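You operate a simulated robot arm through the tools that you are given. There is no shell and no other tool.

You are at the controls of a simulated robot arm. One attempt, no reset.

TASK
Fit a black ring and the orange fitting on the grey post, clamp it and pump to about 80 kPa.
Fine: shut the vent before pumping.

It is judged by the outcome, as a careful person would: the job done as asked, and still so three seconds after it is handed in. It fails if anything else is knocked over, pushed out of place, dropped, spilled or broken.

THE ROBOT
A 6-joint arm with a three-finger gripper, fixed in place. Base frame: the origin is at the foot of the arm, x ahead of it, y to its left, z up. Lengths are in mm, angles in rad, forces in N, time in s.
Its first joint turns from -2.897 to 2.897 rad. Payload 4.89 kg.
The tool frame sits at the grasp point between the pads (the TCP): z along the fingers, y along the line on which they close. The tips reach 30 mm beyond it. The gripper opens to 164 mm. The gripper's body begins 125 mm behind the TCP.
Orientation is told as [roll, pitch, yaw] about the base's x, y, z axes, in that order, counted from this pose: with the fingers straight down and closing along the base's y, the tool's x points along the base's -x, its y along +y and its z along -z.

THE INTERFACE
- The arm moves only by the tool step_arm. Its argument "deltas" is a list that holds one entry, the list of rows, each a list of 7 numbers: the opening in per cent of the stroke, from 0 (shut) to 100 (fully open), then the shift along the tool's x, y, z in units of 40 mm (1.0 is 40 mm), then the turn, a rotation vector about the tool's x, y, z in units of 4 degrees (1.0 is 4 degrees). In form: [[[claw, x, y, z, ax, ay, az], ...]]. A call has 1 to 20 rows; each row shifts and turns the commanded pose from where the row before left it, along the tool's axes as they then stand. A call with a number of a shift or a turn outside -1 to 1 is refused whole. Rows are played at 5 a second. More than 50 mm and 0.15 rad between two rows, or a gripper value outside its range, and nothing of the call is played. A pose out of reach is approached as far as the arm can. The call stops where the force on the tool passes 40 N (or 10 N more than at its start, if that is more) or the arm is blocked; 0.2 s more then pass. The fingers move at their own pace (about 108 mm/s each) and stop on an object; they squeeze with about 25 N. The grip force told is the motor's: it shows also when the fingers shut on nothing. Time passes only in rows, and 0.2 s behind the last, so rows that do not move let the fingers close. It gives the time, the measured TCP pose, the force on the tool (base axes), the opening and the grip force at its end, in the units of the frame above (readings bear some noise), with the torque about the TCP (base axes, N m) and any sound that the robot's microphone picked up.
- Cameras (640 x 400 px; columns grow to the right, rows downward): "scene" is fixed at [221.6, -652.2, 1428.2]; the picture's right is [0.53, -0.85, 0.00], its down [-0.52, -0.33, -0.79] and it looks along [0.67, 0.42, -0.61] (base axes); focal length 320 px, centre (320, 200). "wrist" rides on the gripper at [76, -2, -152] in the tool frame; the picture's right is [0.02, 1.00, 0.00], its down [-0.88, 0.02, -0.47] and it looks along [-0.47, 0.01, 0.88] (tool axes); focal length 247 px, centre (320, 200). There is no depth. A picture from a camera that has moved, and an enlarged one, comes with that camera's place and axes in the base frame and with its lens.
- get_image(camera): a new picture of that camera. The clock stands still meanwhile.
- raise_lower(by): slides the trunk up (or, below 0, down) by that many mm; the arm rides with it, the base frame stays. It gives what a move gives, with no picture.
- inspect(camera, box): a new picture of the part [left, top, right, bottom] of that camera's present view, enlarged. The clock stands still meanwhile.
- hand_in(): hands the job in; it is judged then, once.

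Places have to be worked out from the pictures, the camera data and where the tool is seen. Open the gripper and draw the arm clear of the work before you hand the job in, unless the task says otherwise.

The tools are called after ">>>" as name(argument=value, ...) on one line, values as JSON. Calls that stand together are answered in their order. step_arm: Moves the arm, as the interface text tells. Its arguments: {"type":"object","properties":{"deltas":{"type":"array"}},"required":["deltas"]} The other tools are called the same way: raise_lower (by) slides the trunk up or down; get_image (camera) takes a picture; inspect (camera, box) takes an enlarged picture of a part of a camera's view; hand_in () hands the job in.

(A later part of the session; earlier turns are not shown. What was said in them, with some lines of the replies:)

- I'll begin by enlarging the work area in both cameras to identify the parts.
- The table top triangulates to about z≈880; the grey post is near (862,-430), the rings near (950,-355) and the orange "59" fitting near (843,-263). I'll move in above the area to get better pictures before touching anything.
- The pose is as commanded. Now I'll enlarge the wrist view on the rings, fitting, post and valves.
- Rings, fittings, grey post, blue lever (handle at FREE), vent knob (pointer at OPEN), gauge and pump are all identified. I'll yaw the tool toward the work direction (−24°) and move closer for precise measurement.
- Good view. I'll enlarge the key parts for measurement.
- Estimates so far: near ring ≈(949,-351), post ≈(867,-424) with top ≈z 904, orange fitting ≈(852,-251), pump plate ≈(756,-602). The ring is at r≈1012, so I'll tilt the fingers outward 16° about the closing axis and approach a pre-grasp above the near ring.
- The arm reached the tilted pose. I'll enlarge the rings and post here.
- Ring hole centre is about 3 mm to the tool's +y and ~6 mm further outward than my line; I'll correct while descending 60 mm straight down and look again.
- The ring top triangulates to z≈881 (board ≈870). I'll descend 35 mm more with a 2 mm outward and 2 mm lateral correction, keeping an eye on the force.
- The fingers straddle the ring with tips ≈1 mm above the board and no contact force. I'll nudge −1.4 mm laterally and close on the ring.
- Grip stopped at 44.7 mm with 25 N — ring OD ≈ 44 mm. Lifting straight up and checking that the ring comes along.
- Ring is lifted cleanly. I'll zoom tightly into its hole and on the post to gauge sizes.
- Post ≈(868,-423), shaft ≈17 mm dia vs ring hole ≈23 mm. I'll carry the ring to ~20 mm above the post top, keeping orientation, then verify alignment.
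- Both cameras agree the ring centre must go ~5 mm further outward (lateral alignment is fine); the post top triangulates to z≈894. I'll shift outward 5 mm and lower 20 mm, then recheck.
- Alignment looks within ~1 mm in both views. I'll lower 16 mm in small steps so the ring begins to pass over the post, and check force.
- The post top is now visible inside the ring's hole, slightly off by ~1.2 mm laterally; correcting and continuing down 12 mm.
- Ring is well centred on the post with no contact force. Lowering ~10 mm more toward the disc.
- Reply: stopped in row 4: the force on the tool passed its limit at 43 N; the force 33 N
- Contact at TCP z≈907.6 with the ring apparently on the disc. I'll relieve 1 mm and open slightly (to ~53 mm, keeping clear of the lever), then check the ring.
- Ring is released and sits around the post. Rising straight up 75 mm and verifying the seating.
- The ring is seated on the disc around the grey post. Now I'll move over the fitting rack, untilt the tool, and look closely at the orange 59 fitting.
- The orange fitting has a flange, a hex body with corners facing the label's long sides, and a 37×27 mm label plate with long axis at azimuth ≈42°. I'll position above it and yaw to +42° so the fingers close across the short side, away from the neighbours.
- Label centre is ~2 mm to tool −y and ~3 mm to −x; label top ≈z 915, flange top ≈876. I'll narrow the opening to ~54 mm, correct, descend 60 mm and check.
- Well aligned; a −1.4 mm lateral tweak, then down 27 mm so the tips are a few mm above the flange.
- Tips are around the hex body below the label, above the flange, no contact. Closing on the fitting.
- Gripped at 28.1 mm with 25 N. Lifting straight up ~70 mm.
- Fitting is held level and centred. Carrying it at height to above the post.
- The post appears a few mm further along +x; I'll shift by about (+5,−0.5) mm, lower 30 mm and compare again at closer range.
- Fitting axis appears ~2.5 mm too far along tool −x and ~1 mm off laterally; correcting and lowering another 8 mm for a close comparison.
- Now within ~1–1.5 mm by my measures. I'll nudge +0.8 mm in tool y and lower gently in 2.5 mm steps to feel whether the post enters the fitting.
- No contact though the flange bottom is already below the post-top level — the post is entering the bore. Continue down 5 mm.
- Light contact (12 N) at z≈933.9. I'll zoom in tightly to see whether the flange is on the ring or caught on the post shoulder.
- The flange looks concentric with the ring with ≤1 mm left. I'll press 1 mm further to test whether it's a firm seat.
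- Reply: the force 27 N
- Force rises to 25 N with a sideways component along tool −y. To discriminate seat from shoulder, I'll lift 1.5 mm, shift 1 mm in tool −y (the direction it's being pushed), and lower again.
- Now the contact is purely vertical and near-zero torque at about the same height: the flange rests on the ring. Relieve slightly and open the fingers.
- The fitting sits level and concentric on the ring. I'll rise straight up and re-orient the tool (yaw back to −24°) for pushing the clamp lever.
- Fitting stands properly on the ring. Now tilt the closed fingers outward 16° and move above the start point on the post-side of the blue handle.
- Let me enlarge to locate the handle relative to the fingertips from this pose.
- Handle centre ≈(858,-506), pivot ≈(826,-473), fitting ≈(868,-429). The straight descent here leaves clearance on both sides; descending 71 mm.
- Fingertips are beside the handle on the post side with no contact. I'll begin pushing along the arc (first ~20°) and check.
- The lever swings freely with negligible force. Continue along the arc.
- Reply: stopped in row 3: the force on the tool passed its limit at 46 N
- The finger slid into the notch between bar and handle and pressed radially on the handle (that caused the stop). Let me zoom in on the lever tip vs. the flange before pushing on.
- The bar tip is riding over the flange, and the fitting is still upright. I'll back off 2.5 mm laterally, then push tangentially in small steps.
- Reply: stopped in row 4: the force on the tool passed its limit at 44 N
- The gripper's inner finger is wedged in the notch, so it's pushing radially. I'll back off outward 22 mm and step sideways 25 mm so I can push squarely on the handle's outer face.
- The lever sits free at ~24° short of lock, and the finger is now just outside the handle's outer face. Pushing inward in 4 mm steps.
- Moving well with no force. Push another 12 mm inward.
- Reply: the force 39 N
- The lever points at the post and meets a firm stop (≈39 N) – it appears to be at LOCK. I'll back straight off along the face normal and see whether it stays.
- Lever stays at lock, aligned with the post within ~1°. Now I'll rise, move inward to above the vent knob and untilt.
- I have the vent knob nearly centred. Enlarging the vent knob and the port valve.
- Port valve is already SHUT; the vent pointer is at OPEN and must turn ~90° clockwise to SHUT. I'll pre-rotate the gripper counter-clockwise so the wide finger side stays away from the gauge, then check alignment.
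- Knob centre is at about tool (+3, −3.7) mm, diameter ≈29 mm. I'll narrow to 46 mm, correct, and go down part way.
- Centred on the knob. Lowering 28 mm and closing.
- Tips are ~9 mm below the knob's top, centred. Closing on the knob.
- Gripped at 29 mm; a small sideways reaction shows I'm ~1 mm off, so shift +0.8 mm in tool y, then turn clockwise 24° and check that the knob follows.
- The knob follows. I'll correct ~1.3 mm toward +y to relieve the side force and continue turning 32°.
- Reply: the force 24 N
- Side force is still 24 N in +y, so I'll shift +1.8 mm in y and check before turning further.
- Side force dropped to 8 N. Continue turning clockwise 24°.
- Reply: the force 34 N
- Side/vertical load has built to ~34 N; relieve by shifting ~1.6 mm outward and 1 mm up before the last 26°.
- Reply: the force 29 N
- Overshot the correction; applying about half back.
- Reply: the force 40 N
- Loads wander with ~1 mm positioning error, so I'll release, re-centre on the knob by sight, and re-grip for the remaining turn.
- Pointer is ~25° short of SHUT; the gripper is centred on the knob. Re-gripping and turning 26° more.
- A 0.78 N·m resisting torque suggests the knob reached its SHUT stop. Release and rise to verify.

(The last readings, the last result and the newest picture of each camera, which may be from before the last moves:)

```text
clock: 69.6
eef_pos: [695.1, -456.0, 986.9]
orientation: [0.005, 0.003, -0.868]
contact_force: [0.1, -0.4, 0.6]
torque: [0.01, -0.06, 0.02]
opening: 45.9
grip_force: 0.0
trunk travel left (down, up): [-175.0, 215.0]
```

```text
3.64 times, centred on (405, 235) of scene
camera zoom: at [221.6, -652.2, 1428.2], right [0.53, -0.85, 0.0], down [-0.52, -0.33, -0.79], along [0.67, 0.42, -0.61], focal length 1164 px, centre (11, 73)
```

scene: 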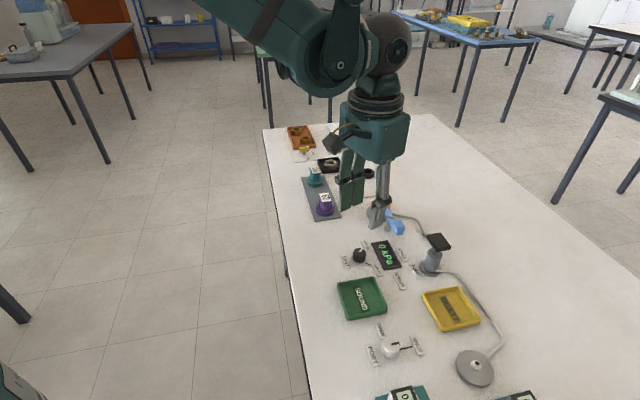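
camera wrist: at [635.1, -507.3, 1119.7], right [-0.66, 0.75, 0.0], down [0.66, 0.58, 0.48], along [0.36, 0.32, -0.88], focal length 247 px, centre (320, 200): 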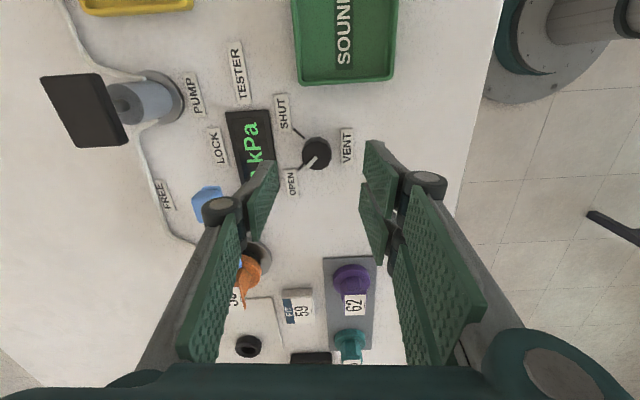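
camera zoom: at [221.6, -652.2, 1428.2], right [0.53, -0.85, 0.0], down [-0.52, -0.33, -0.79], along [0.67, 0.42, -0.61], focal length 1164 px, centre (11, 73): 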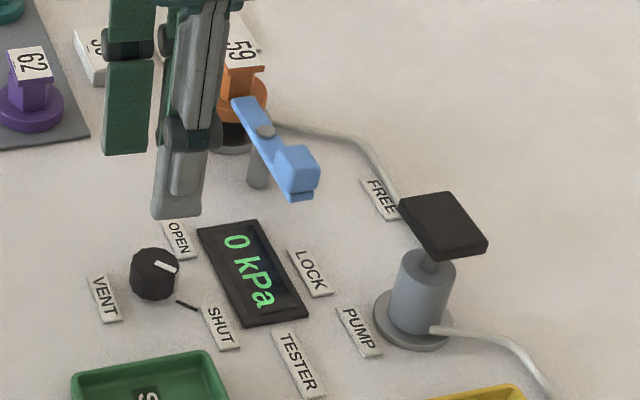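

The vent pointer now lines up with the SHUT mark. Next I'll close the fingers, rise and move above the pump plate to locate it precisely.

>>> step_arm(deltas=[[[20, 0, 0, -0.5, 0, 0, 0], [0, -0.765, -0.2415, -0.25, 0, 0, 0], [0, -0.765, -0.2415, -0.25, 0, 0, 0], [0, -0.765, -0.2415, -0.25, 0, 0, 0], [0, -0.765, -0.2415, -0.25, 0, 0, 0], [0, -0.765, -0.2415, -0.1, 0, 0, 0], [0, 0, 0, 0, 0, 0, 0]]])

>>> get_image(camera="wrist")

>>> inspect(camera="scene", box=[380, 180, 500, 290])

```text
clock: 71.2
eef_pos: [755.1, -604.1, 1047.8]
orientation: [0.007, 0.003, -0.868]
contact_force: [-0.8, -0.3, -0.7]
torque: [0.06, 0.01, 0.01]
opening: 0.1
grip_force: 25.0
trunk travel left (down, up): [-175.0, 215.0]
```

```text
taken
camera wrist: at [703.4, -549.0, 1200.4], right [0.75, 0.66, 0.01], down [0.58, -0.66, 0.47], along [0.32, -0.35, -0.88], focal length 247 px, centre (320, 200)
```

wrist: 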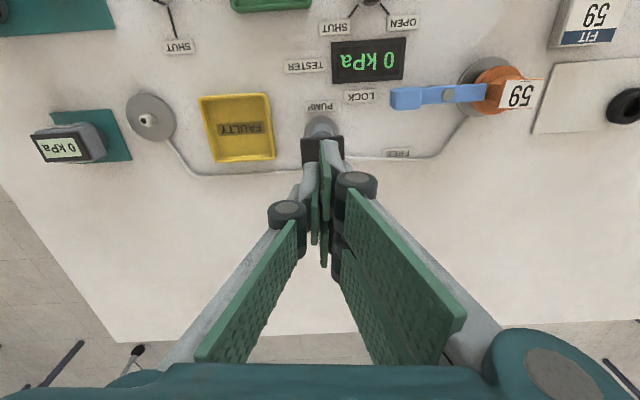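

```text
3.64 times, centred on (440, 235) of scene
camera zoom: at [221.6, -652.2, 1428.2], right [0.53, -0.85, 0.0], down [-0.52, -0.33, -0.79], along [0.67, 0.42, -0.61], focal length 1164 px, centre (-116, 73)
```

zoom: 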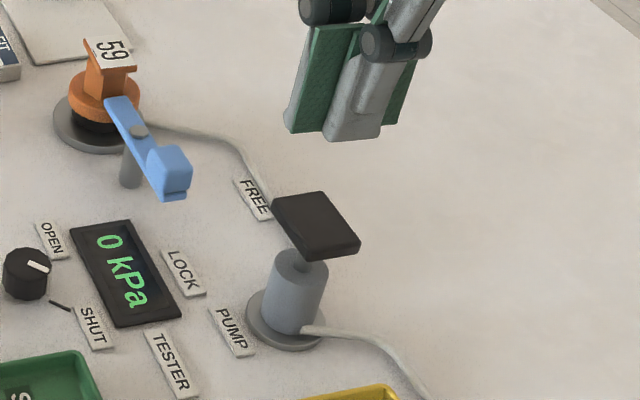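

Zooming on the plate beneath the fingertips.

>>> inspect(camera="wrist", box=[260, 90, 400, 195])

```text
3.81 times, centred on (330, 142) of wrist
camera zoom: at [703.4, -549.0, 1200.4], right [0.75, 0.66, 0.01], down [0.58, -0.66, 0.47], along [0.32, -0.35, -0.88], focal length 941 px, centre (282, 419)
```

zoom: 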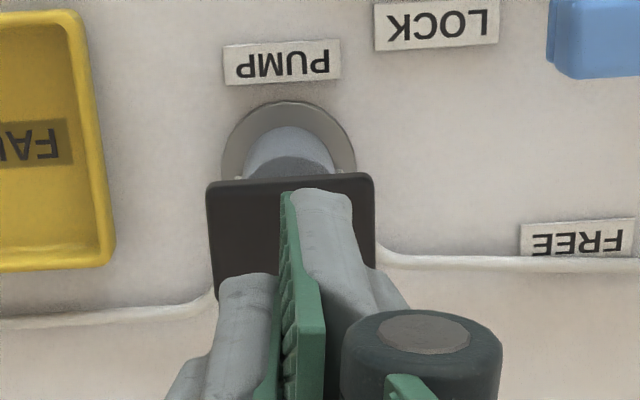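

The plate (≈46×33 mm) is centred at tool (−2, +2) mm. I'll correct and descend to just above it.

>>> step_arm(deltas=[[[0, -0.055, 0.055, 0.4, 0, 0, 0], [0, 0, 0, 0.5, 0, 0, 0], [0, 0, 0, 0.4, 0, 0, 0], [0, 0, 0, 0, 0, 0, 0]]])

>>> inspect(camera="scene", box=[380, 180, 500, 290])

>>> inspect(camera="wrist", box=[260, 90, 400, 195])

```text
clock: 72.2
eef_pos: [757.3, -602.9, 995.4]
orientation: [0.007, 0.005, -0.866]
contact_force: [1.5, -0.5, -0.7]
torque: [0.03, 0.03, -0.01]
opening: 0.2
grip_force: 24.8
trunk travel left (down, up): [-175.0, 215.0]
```

```text
3.64 times, centred on (440, 235) of scene
camera zoom: at [221.6, -652.2, 1428.2], right [0.53, -0.85, 0.0], down [-0.52, -0.33, -0.79], along [0.67, 0.42, -0.61], focal length 1164 px, centre (-116, 73)
```

zoom: 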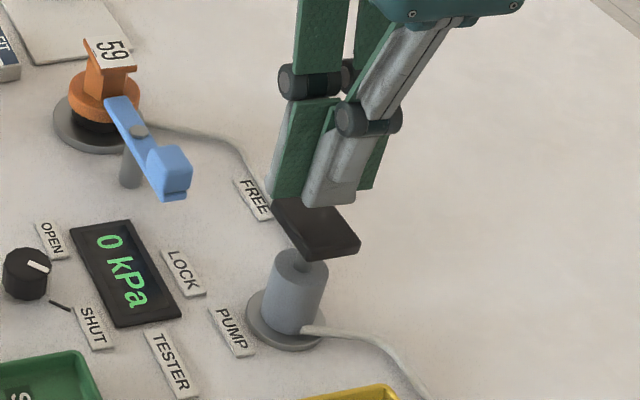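

```text
3.81 times, centred on (330, 142) of wrist
camera zoom: at [706.8, -547.9, 1149.2], right [0.75, 0.66, 0.01], down [0.58, -0.66, 0.47], along [0.32, -0.35, -0.88], focal length 941 px, centre (282, 419)
```

zoom: 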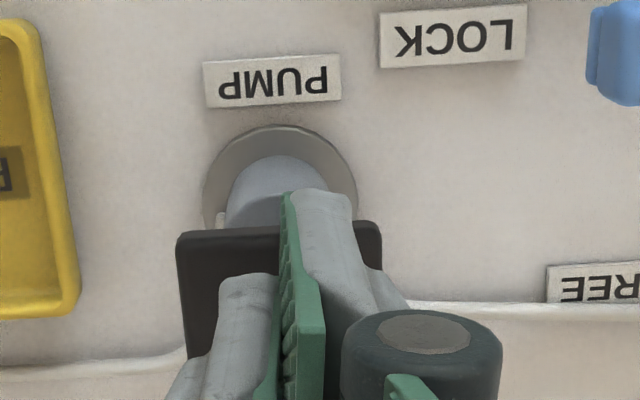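

Centred over the plate. Pressing down gently: 16 mm in small steps first.

>>> step_arm(deltas=[[[0, 0, 0, 0.1, 0, 0, 0], [0, 0, 0, 0.1, 0, 0, 0], [0, 0, 0, 0.1, 0, 0, 0], [0, 0, 0, 0.1, 0, 0, 0], [0, 0, 0, 0, 0, 0, 0]]])

>>> inspect(camera="scene", box=[360, 200, 480, 290])

```text
clock: 73.4
eef_pos: [759.7, -601.6, 980.9]
orientation: [0.008, 0.004, -0.868]
contact_force: [-0.1, 0.4, -0.1]
torque: [-0.02, -0.01, 0.0]
opening: 0.0
grip_force: 24.7
trunk travel left (down, up): [-175.0, 215.0]
```

```text
4.44 times, centred on (420, 245) of scene
camera zoom: at [221.6, -652.2, 1428.2], right [0.53, -0.85, 0.0], down [-0.52, -0.33, -0.79], along [0.67, 0.42, -0.61], focal length 1423 px, centre (-124, 0)
```

zoom: 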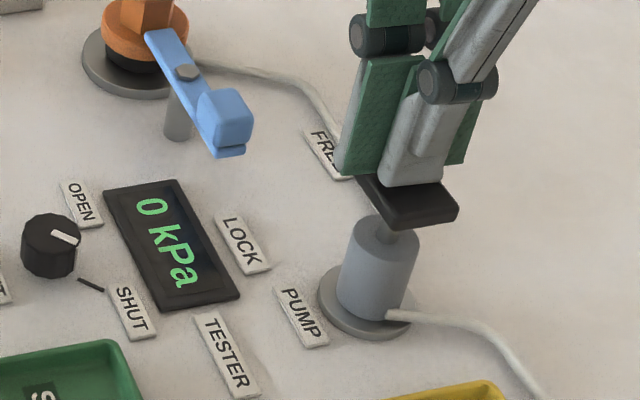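

No contact yet; continue down 12 mm more.

>>> step_arm(deltas=[[[0, 0, 0, 0.1, 0, 0, 0], [0, 0, 0, 0.1, 0, 0, 0], [0, 0, 0, 0.1, 0, 0, 0], [0, 0, 0, 0, 0, 0, 0]]])

>>> inspect(camera="scene", box=[360, 200, 480, 290])

```text
clock: 74.4
eef_pos: [759.5, -603.2, 970.1]
orientation: [0.007, 0.003, -0.867]
contact_force: [-0.4, -0.7, 1.9]
torque: [-0.04, 0.03, 0.01]
opening: 5.8
grip_force: 45.0
trunk travel left (down, up): [-175.0, 215.0]
```

```text
4.44 times, centred on (420, 245) of scene
camera zoom: at [221.6, -652.2, 1428.2], right [0.53, -0.85, 0.0], down [-0.52, -0.33, -0.79], along [0.67, 0.42, -0.61], focal length 1423 px, centre (-124, 0)
```

zoom: 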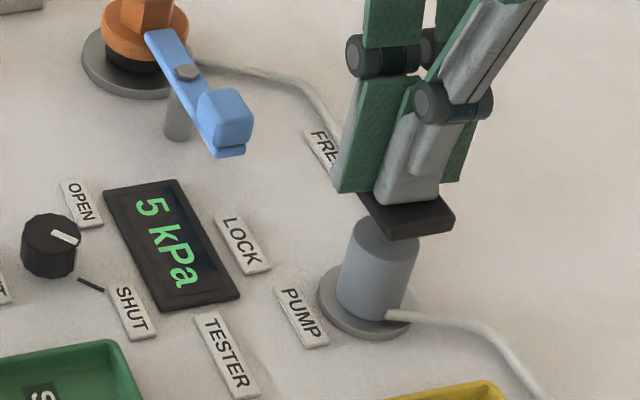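

Gauge reads 5 kPa — the plunger is moving and pressure holds. The finger opening reads 5.8 mm though, so let me look closely before pressing further.

>>> inspect(camera="wrist", box=[260, 110, 400, 215])

>>> inspect(camera="scene", box=[410, 215, 458, 265])

```text
3.81 times, centred on (330, 162) of wrist
camera zoom: at [707.0, -547.8, 1123.1], right [0.75, 0.66, 0.01], down [0.58, -0.66, 0.47], along [0.32, -0.35, -0.88], focal length 941 px, centre (282, 343)
```

zoom: 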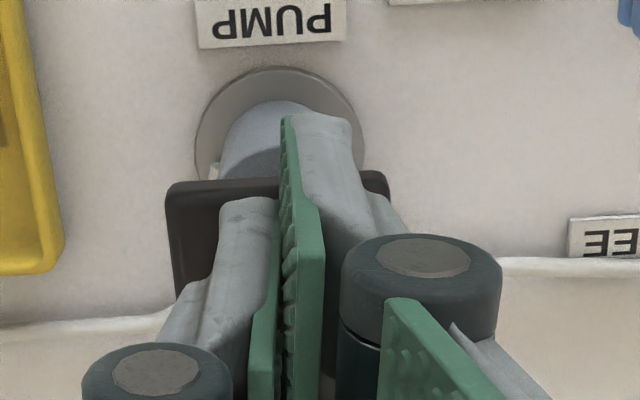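

```text
8.00 times, centred on (434, 240) of scene
camera zoom: at [221.6, -652.2, 1428.2], right [0.53, -0.85, 0.0], down [-0.52, -0.33, -0.79], along [0.67, 0.42, -0.61], focal length 2561 px, centre (-592, -120)
```

zoom: 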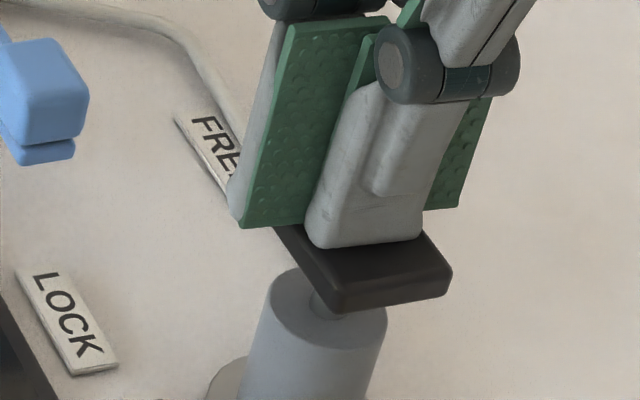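

Fingertips rest on the plate as intended. I'll relax the claw slightly and press 12 mm further, watching the gauge.

>>> step_arm(deltas=[[[3, 0, 0, 0.075, 0, 0, 0], [3, 0, 0, 0.075, 0, 0, 0], [3, 0, 0, 0.075, 0, 0, 0], [3, 0, 0, 0.075, 0, 0, 0], [3, 0, 0, 0, 0, 0, 0]]])

>>> inspect(camera="scene", box=[360, 200, 480, 290])

```text
clock: 75.6
eef_pos: [759.2, -603.4, 958.2]
orientation: [0.008, 0.003, -0.868]
contact_force: [-1.4, -1.0, 3.6]
torque: [-0.04, 0.03, -0.02]
opening: 5.8
grip_force: 45.2
trunk travel left (down, up): [-175.0, 215.0]
heard: click
```

```text
4.44 times, centred on (420, 245) of scene
camera zoom: at [221.6, -652.2, 1428.2], right [0.53, -0.85, 0.0], down [-0.52, -0.33, -0.79], along [0.67, 0.42, -0.61], focal length 1423 px, centre (-124, 0)
```

zoom: 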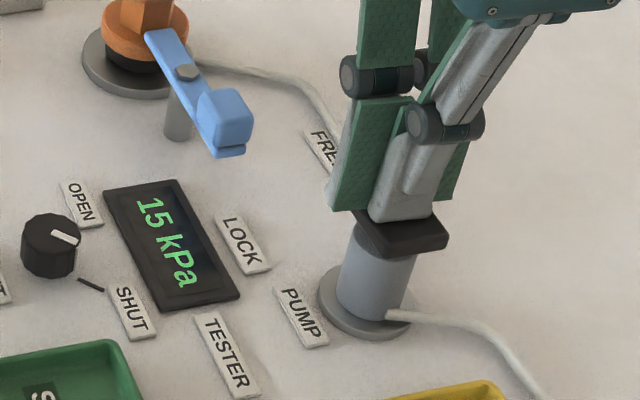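

A click at the bottom of the stroke: 15 kPa. Raising 20 mm to let the plunger return, and checking the pressure holds.

>>> step_arm(deltas=[[[3, 0, 0, -0.15, 0, 0, 0], [3, 0, 0, -0.15, 0, 0, 0], [3, 0, 0, -0.2, 0, 0, 0], [3, 0, 0, 0, 0, 0, 0]]])

>>> inspect(camera="scene", box=[360, 200, 480, 290])

```text
clock: 76.6
eef_pos: [758.9, -601.6, 978.5]
orientation: [0.009, 0.003, -0.869]
contact_force: [-0.7, 0.1, 1.0]
torque: [-0.02, -0.03, -0.02]
opening: 4.7
grip_force: 0.0
trunk travel left (down, up): [-175.0, 215.0]
```

```text
4.44 times, centred on (420, 245) of scene
camera zoom: at [221.6, -652.2, 1428.2], right [0.53, -0.85, 0.0], down [-0.52, -0.33, -0.79], along [0.67, 0.42, -0.61], focal length 1423 px, centre (-124, 0)
```

zoom: 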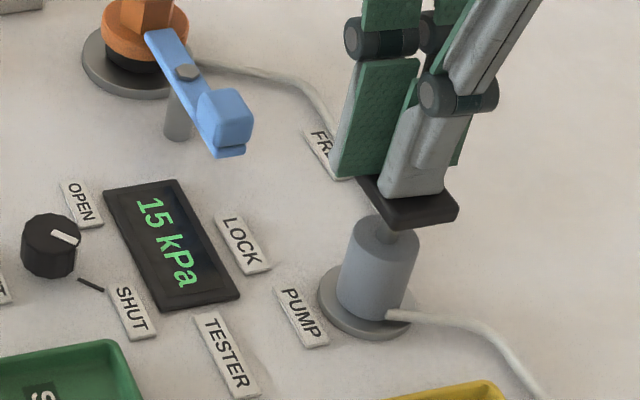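

Pressure holds at 15 kPa and the plunger returned. Second stroke: 20 mm down then back up.

>>> step_arm(deltas=[[[3, 0, 0, 0.1, 0, 0, 0], [3, 0, 0, 0.1, 0, 0, 0], [3, 0, 0, 0.1, 0, 0, 0], [3, 0, 0, 0.1, 0, 0, 0], [3, 0, 0, 0.1, 0, 0, 0], [3, 0, 0, 0, 0, 0, 0]]])

>>> inspect(camera="scene", box=[360, 200, 480, 290])

```text
clock: 78.0
eef_pos: [759.7, -602.8, 958.9]
orientation: [0.005, 0.004, -0.867]
contact_force: [-1.5, -1.2, 3.8]
torque: [-0.04, 0.02, -0.01]
opening: 6.0
grip_force: 44.7
trunk travel left (down, up): [-175.0, 215.0]
```

```text
4.44 times, centred on (420, 245) of scene
camera zoom: at [221.6, -652.2, 1428.2], right [0.53, -0.85, 0.0], down [-0.52, -0.33, -0.79], along [0.67, 0.42, -0.61], focal length 1423 px, centre (-124, 0)
```

zoom: 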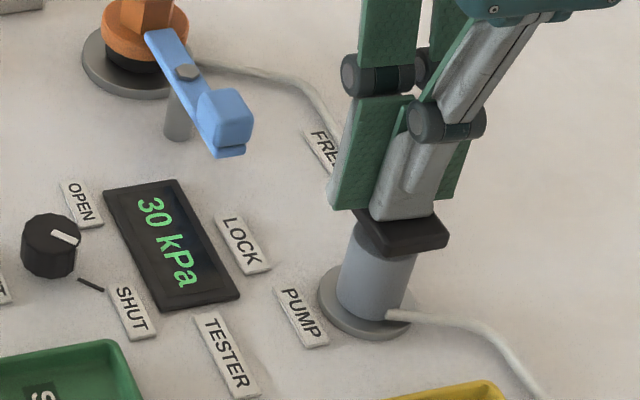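

30 kPa. Third stroke (up, then down).

>>> step_arm(deltas=[[[3, 0, 0, -0.15, 0, 0, 0], [3, 0, 0, -0.15, 0, 0, 0], [3, 0, 0, -0.2, 0, 0, 0], [3, 0, 0, 0, 0, 0, 0], [3, 0, 0, 0.1, 0, 0, 0], [3, 0, 0, 0.1, 0, 0, 0], [3, 0, 0, 0.1, 0, 0, 0], [3, 0, 0, 0.1, 0, 0, 0], [3, 0, 0, 0.1, 0, 0, 0], [3, 0, 0, 0, 0, 0, 0]]])

>>> inspect(camera="scene", box=[360, 200, 480, 290])

```text
clock: 80.2
eef_pos: [758.8, -603.0, 957.0]
orientation: [0.008, 0.005, -0.867]
contact_force: [0.9, -0.9, 4.3]
torque: [-0.05, 0.0, -0.02]
opening: 6.2
grip_force: 44.7
trunk travel left (down, up): [-175.0, 215.0]
heard: click
```

```text
4.44 times, centred on (420, 245) of scene
camera zoom: at [221.6, -652.2, 1428.2], right [0.53, -0.85, 0.0], down [-0.52, -0.33, -0.79], along [0.67, 0.42, -0.61], focal length 1423 px, centre (-124, 0)
```

zoom: 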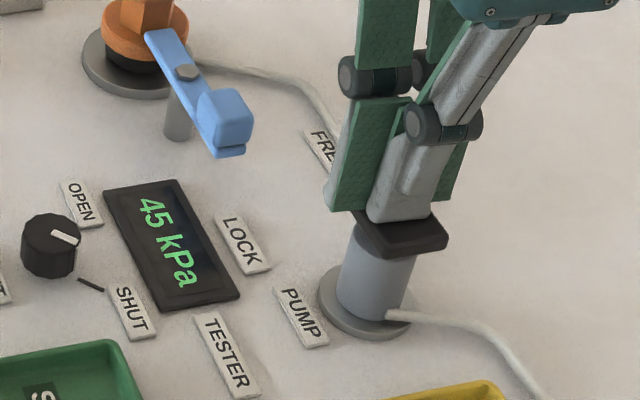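

45 kPa, holding. Fourth stroke.

>>> step_arm(deltas=[[[3, 0, 0, -0.15, 0, 0, 0], [3, 0, 0, -0.15, 0, 0, 0], [3, 0, 0, -0.2, 0, 0, 0], [3, 0, 0, 0, 0, 0, 0], [3, 0, 0, 0.1, 0, 0, 0], [3, 0, 0, 0.1, 0, 0, 0], [3, 0, 0, 0.1, 0, 0, 0], [3, 0, 0, 0.1, 0, 0, 0], [3, 0, 0, 0.1, 0, 0, 0], [3, 0, 0, 0, 0, 0, 0]]])

>>> inspect(camera="scene", box=[360, 200, 480, 290])

```text
clock: 82.4
eef_pos: [758.5, -602.3, 957.7]
orientation: [0.007, 0.003, -0.866]
contact_force: [-1.0, 0.7, 3.9]
torque: [0.0, 0.04, 0.04]
opening: 6.0
grip_force: 44.4
trunk travel left (down, up): [-175.0, 215.0]
heard: click
```

```text
4.44 times, centred on (420, 245) of scene
camera zoom: at [221.6, -652.2, 1428.2], right [0.53, -0.85, 0.0], down [-0.52, -0.33, -0.79], along [0.67, 0.42, -0.61], focal length 1423 px, centre (-124, 0)
```

zoom: 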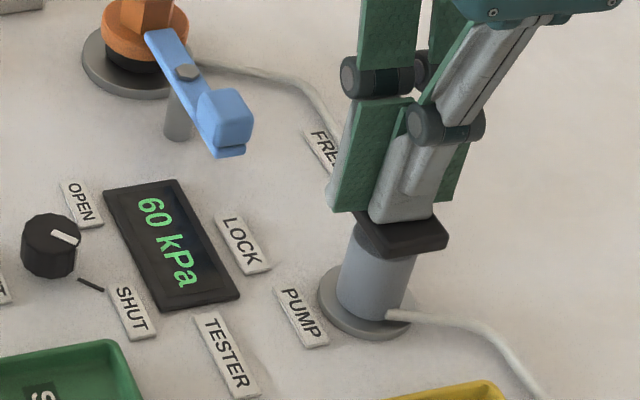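

60 kPa. Fifth stroke, which should give 75.

>>> step_arm(deltas=[[[3, 0, 0, -0.15, 0, 0, 0], [3, 0, 0, -0.15, 0, 0, 0], [3, 0, 0, -0.2, 0, 0, 0], [3, 0, 0, 0, 0, 0, 0], [3, 0, 0, 0.1, 0, 0, 0], [3, 0, 0, 0.1, 0, 0, 0], [3, 0, 0, 0.1, 0, 0, 0], [3, 0, 0, 0.1, 0, 0, 0], [3, 0, 0, 0.1, 0, 0, 0], [3, 0, 0, 0, 0, 0, 0]]])

>>> inspect(camera="scene", box=[360, 200, 480, 290])

```text
clock: 84.6
eef_pos: [757.8, -604.4, 958.6]
orientation: [0.007, 0.005, -0.869]
contact_force: [1.2, 2.0, 3.3]
torque: [0.03, -0.02, 0.02]
opening: 5.6
grip_force: 44.7
trunk travel left (down, up): [-175.0, 215.0]
heard: click
```

```text
4.44 times, centred on (420, 245) of scene
camera zoom: at [221.6, -652.2, 1428.2], right [0.53, -0.85, 0.0], down [-0.52, -0.33, -0.79], along [0.67, 0.42, -0.61], focal length 1423 px, centre (-124, 0)
```

zoom: 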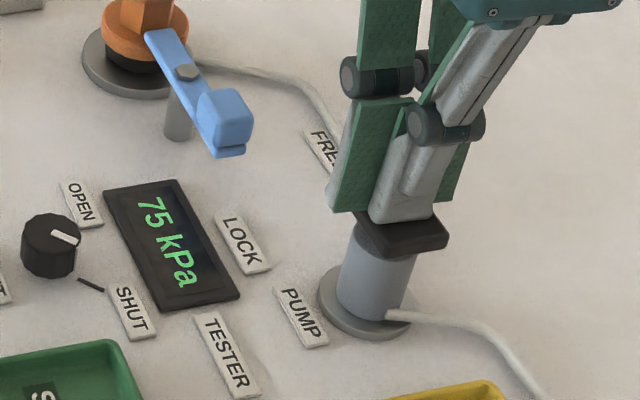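

75 kPa. For the last ~5 kPa I'll raise and make a partial stroke of ~8 mm.

>>> step_arm(deltas=[[[3, 0, 0, -0.15, 0, 0, 0], [3, 0, 0, -0.15, 0, 0, 0], [3, 0, 0, -0.2, 0, 0, 0], [3, 0, 0, 0, 0, 0, 0], [3, 0, 0, 0.1, 0, 0, 0], [3, 0, 0, 0.06, 0, 0, 0], [3, 0, 0, 0, 0, 0, 0]]])

>>> inspect(camera="scene", box=[360, 200, 480, 290])

```text
clock: 86.2
eef_pos: [758.0, -603.1, 971.0]
orientation: [0.008, 0.004, -0.868]
contact_force: [-0.3, -0.3, 2.9]
torque: [-0.05, 0.03, 0.0]
opening: 5.8
grip_force: 44.8
trunk travel left (down, up): [-175.0, 215.0]
```

```text
4.44 times, centred on (420, 245) of scene
camera zoom: at [221.6, -652.2, 1428.2], right [0.53, -0.85, 0.0], down [-0.52, -0.33, -0.79], along [0.67, 0.42, -0.61], focal length 1423 px, centre (-124, 0)
```

zoom: 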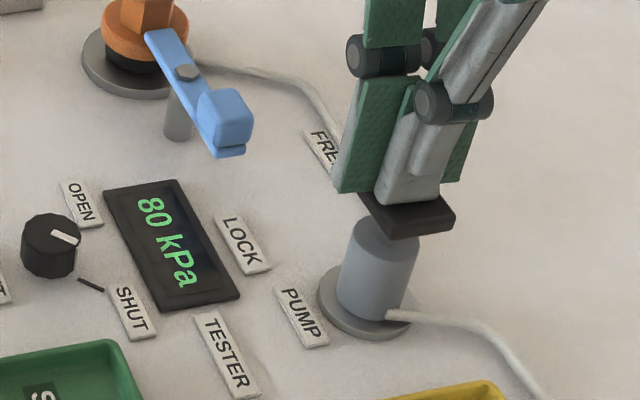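

Exactly 80 kPa. Now raise clear of the pump slowly, wait a few seconds and see whether the pressure holds.

>>> step_arm(deltas=[[[3, 0, 0, -0.1, 0, 0, 0], [3, 0, 0, -0.2, 0, 0, 0], [3, 0, 0, -0.5, 0, 0, 0], [3, 0, 0, -0.8, 0, 0, 0], [3, 0, 0, -0.8, 0, 0, 0], [3, 0, 0, 0, 0, 0, 0], [3, 0, 0, 0, 0, 0, 0], [3, 0, 0, 0, 0, 0, 0], [3, 0, 0, 0, 0, 0, 0], [3, 0, 0, 0, 0, 0, 0], [3, 0, 0, 0, 0, 0, 0], [3, 0, 0, 0, 0, 0, 0], [3, 0, 0, 0, 0, 0, 0], [3, 0, 0, 0, 0, 0, 0], [3, 0, 0, 0, 0, 0, 0]]])

>>> inspect(camera="scene", box=[340, 180, 480, 290])

>>> get_image(camera="wrist")

```text
clock: 89.4
eef_pos: [755.7, -602.0, 1066.1]
orientation: [0.007, 0.004, -0.867]
contact_force: [-0.7, 0.1, -0.1]
torque: [0.01, -0.01, -0.01]
opening: 5.1
grip_force: 0.2
trunk travel left (down, up): [-175.0, 215.0]
```

```text
3.64 times, centred on (410, 235) of scene
camera zoom: at [221.6, -652.2, 1428.2], right [0.53, -0.85, 0.0], down [-0.52, -0.33, -0.79], along [0.67, 0.42, -0.61], focal length 1164 px, centre (-7, 73)
```

zoom: 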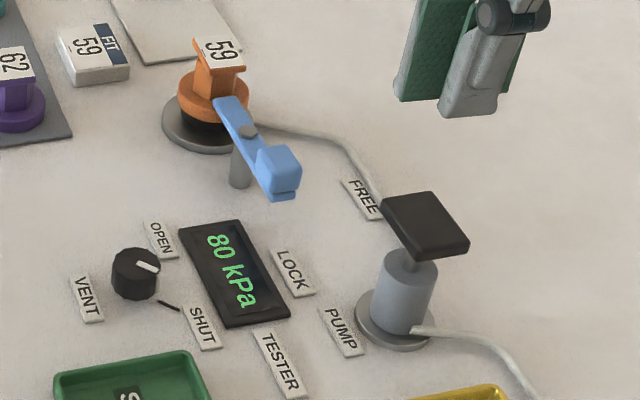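

```text
taken
camera wrist: at [704.1, -546.7, 1218.8], right [0.75, 0.66, 0.01], down [0.58, -0.66, 0.47], along [0.32, -0.35, -0.88], focal length 247 px, centre (320, 200)
```

wrist: 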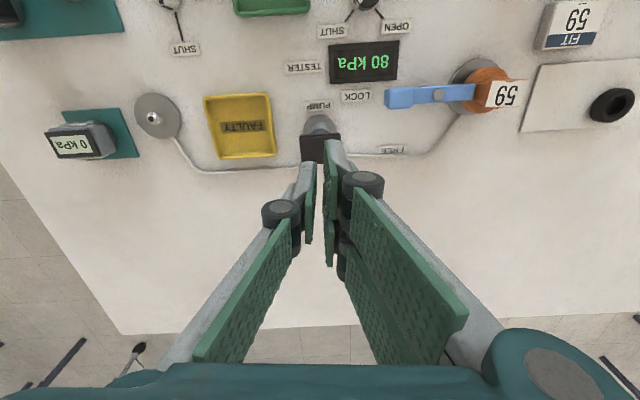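

Pressure is steady at 80 kPa with the lever at lock and the vent shut. I'll raise further, open the gripper and draw the arm back clear of the work.

>>> step_arm(deltas=[[[10, 0, 0, -0.9, 0, 0, 0], [30, 0, 0, -0.9, 0, 0, 0], [60, 0, 0, -0.9, 0, 0, 0], [100, 0.9, 0.14, 0, 0, 0, 0], [100, 0.9, 0.14, 0, 0, 0, 0], [100, 0.9, 0.14, 0, 0, 0, 0], [100, 0.9, 0.14, 0, 0, 0, 0], [100, 0.9, 0.14, 0, 0, 0, 0], [100, 0.9, 0.14, 0, 0, 0, 0], [100, 0.9, 0.14, 0, 0, 0, 0], [100, 0.9, 0.14, 0, 0, 0, 0], [100, 0, 0, 0, 0, 0, 0], [100, 0, 0, 0, 0, 0, 0]]])

>>> get_image(camera="scene")

>>> inspect(camera="scene", box=[340, 180, 480, 290])

>>> inspect(camera="scene", box=[360, 185, 424, 235])

>>> get_image(camera="wrist")

```text
clock: 92.2
eef_pos: [608.4, -355.3, 1181.3]
orientation: [0.007, 0.003, -0.866]
contact_force: [-0.3, 0.2, 1.0]
torque: [-0.08, -0.06, 0.0]
opening: 164.0
grip_force: 0.1
trunk travel left (down, up): [-175.0, 215.0]
```

```text
taken
```

scene: 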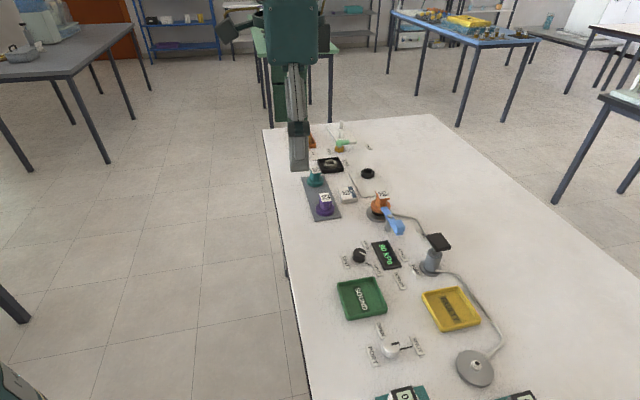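

```text
3.64 times, centred on (410, 235) of scene
camera zoom: at [221.6, -652.2, 1428.2], right [0.53, -0.85, 0.0], down [-0.52, -0.33, -0.79], along [0.67, 0.42, -0.61], focal length 1164 px, centre (-7, 73)
```

zoom: 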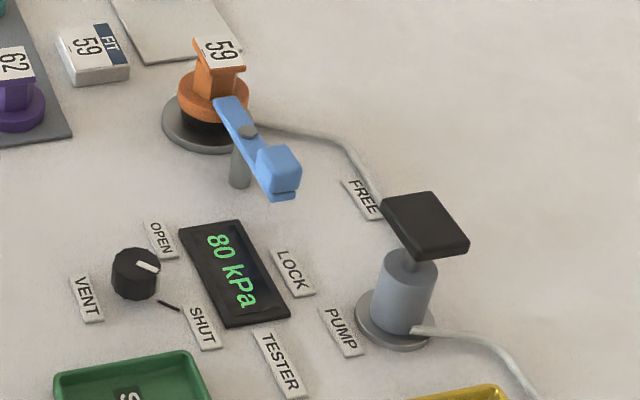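

```text
8.00 times, centred on (392, 210) of scene
camera zoom: at [221.6, -652.2, 1428.2], right [0.53, -0.85, 0.0], down [-0.52, -0.33, -0.79], along [0.67, 0.42, -0.61], focal length 2561 px, centre (-256, 120)
```

zoom: 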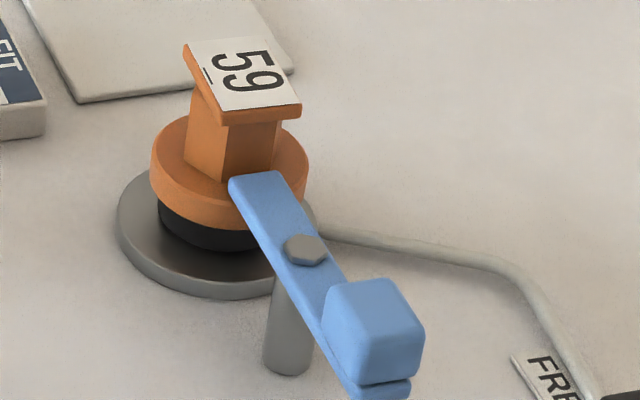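

```text
taken
camera wrist: at [556.2, -299.6, 1334.6], right [0.75, 0.66, 0.01], down [0.58, -0.66, 0.47], along [0.32, -0.35, -0.88], focal length 247 px, centre (320, 200)
```

wrist: 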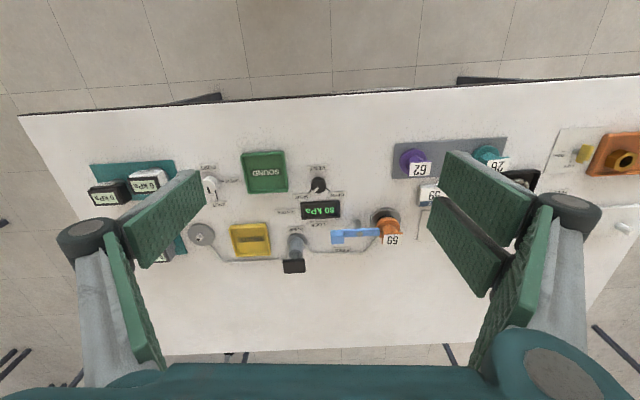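

Final check: ring under the orange 59 fitting on the grey post, lever at LOCK over the flange, vent at SHUT, gauge steady at 80 kPa, everything else in place, gripper open and clear. Handing in.

>>> hand_in()

```text
The job is handed in.
```

The job is done and handed in. I haven't seen how it was judged.

- **Fitted:** a black ring sits on the grey post with the orange 59 fitting resting on it.
- **Clamped:** the blue lever is at LOCK with its tip over the fitting's flange. I pushed it until it met a firm stop, and it stayed there when I backed off.
- **Vent:** I turned it to SHUT before pumping.
- **Pressure:** the gauge read 80 kPa and was still at 80 about six seconds later, when I took the last picture.

In that picture nothing else looked moved or knocked over, and the gripper was open with the arm drawn back from the work.
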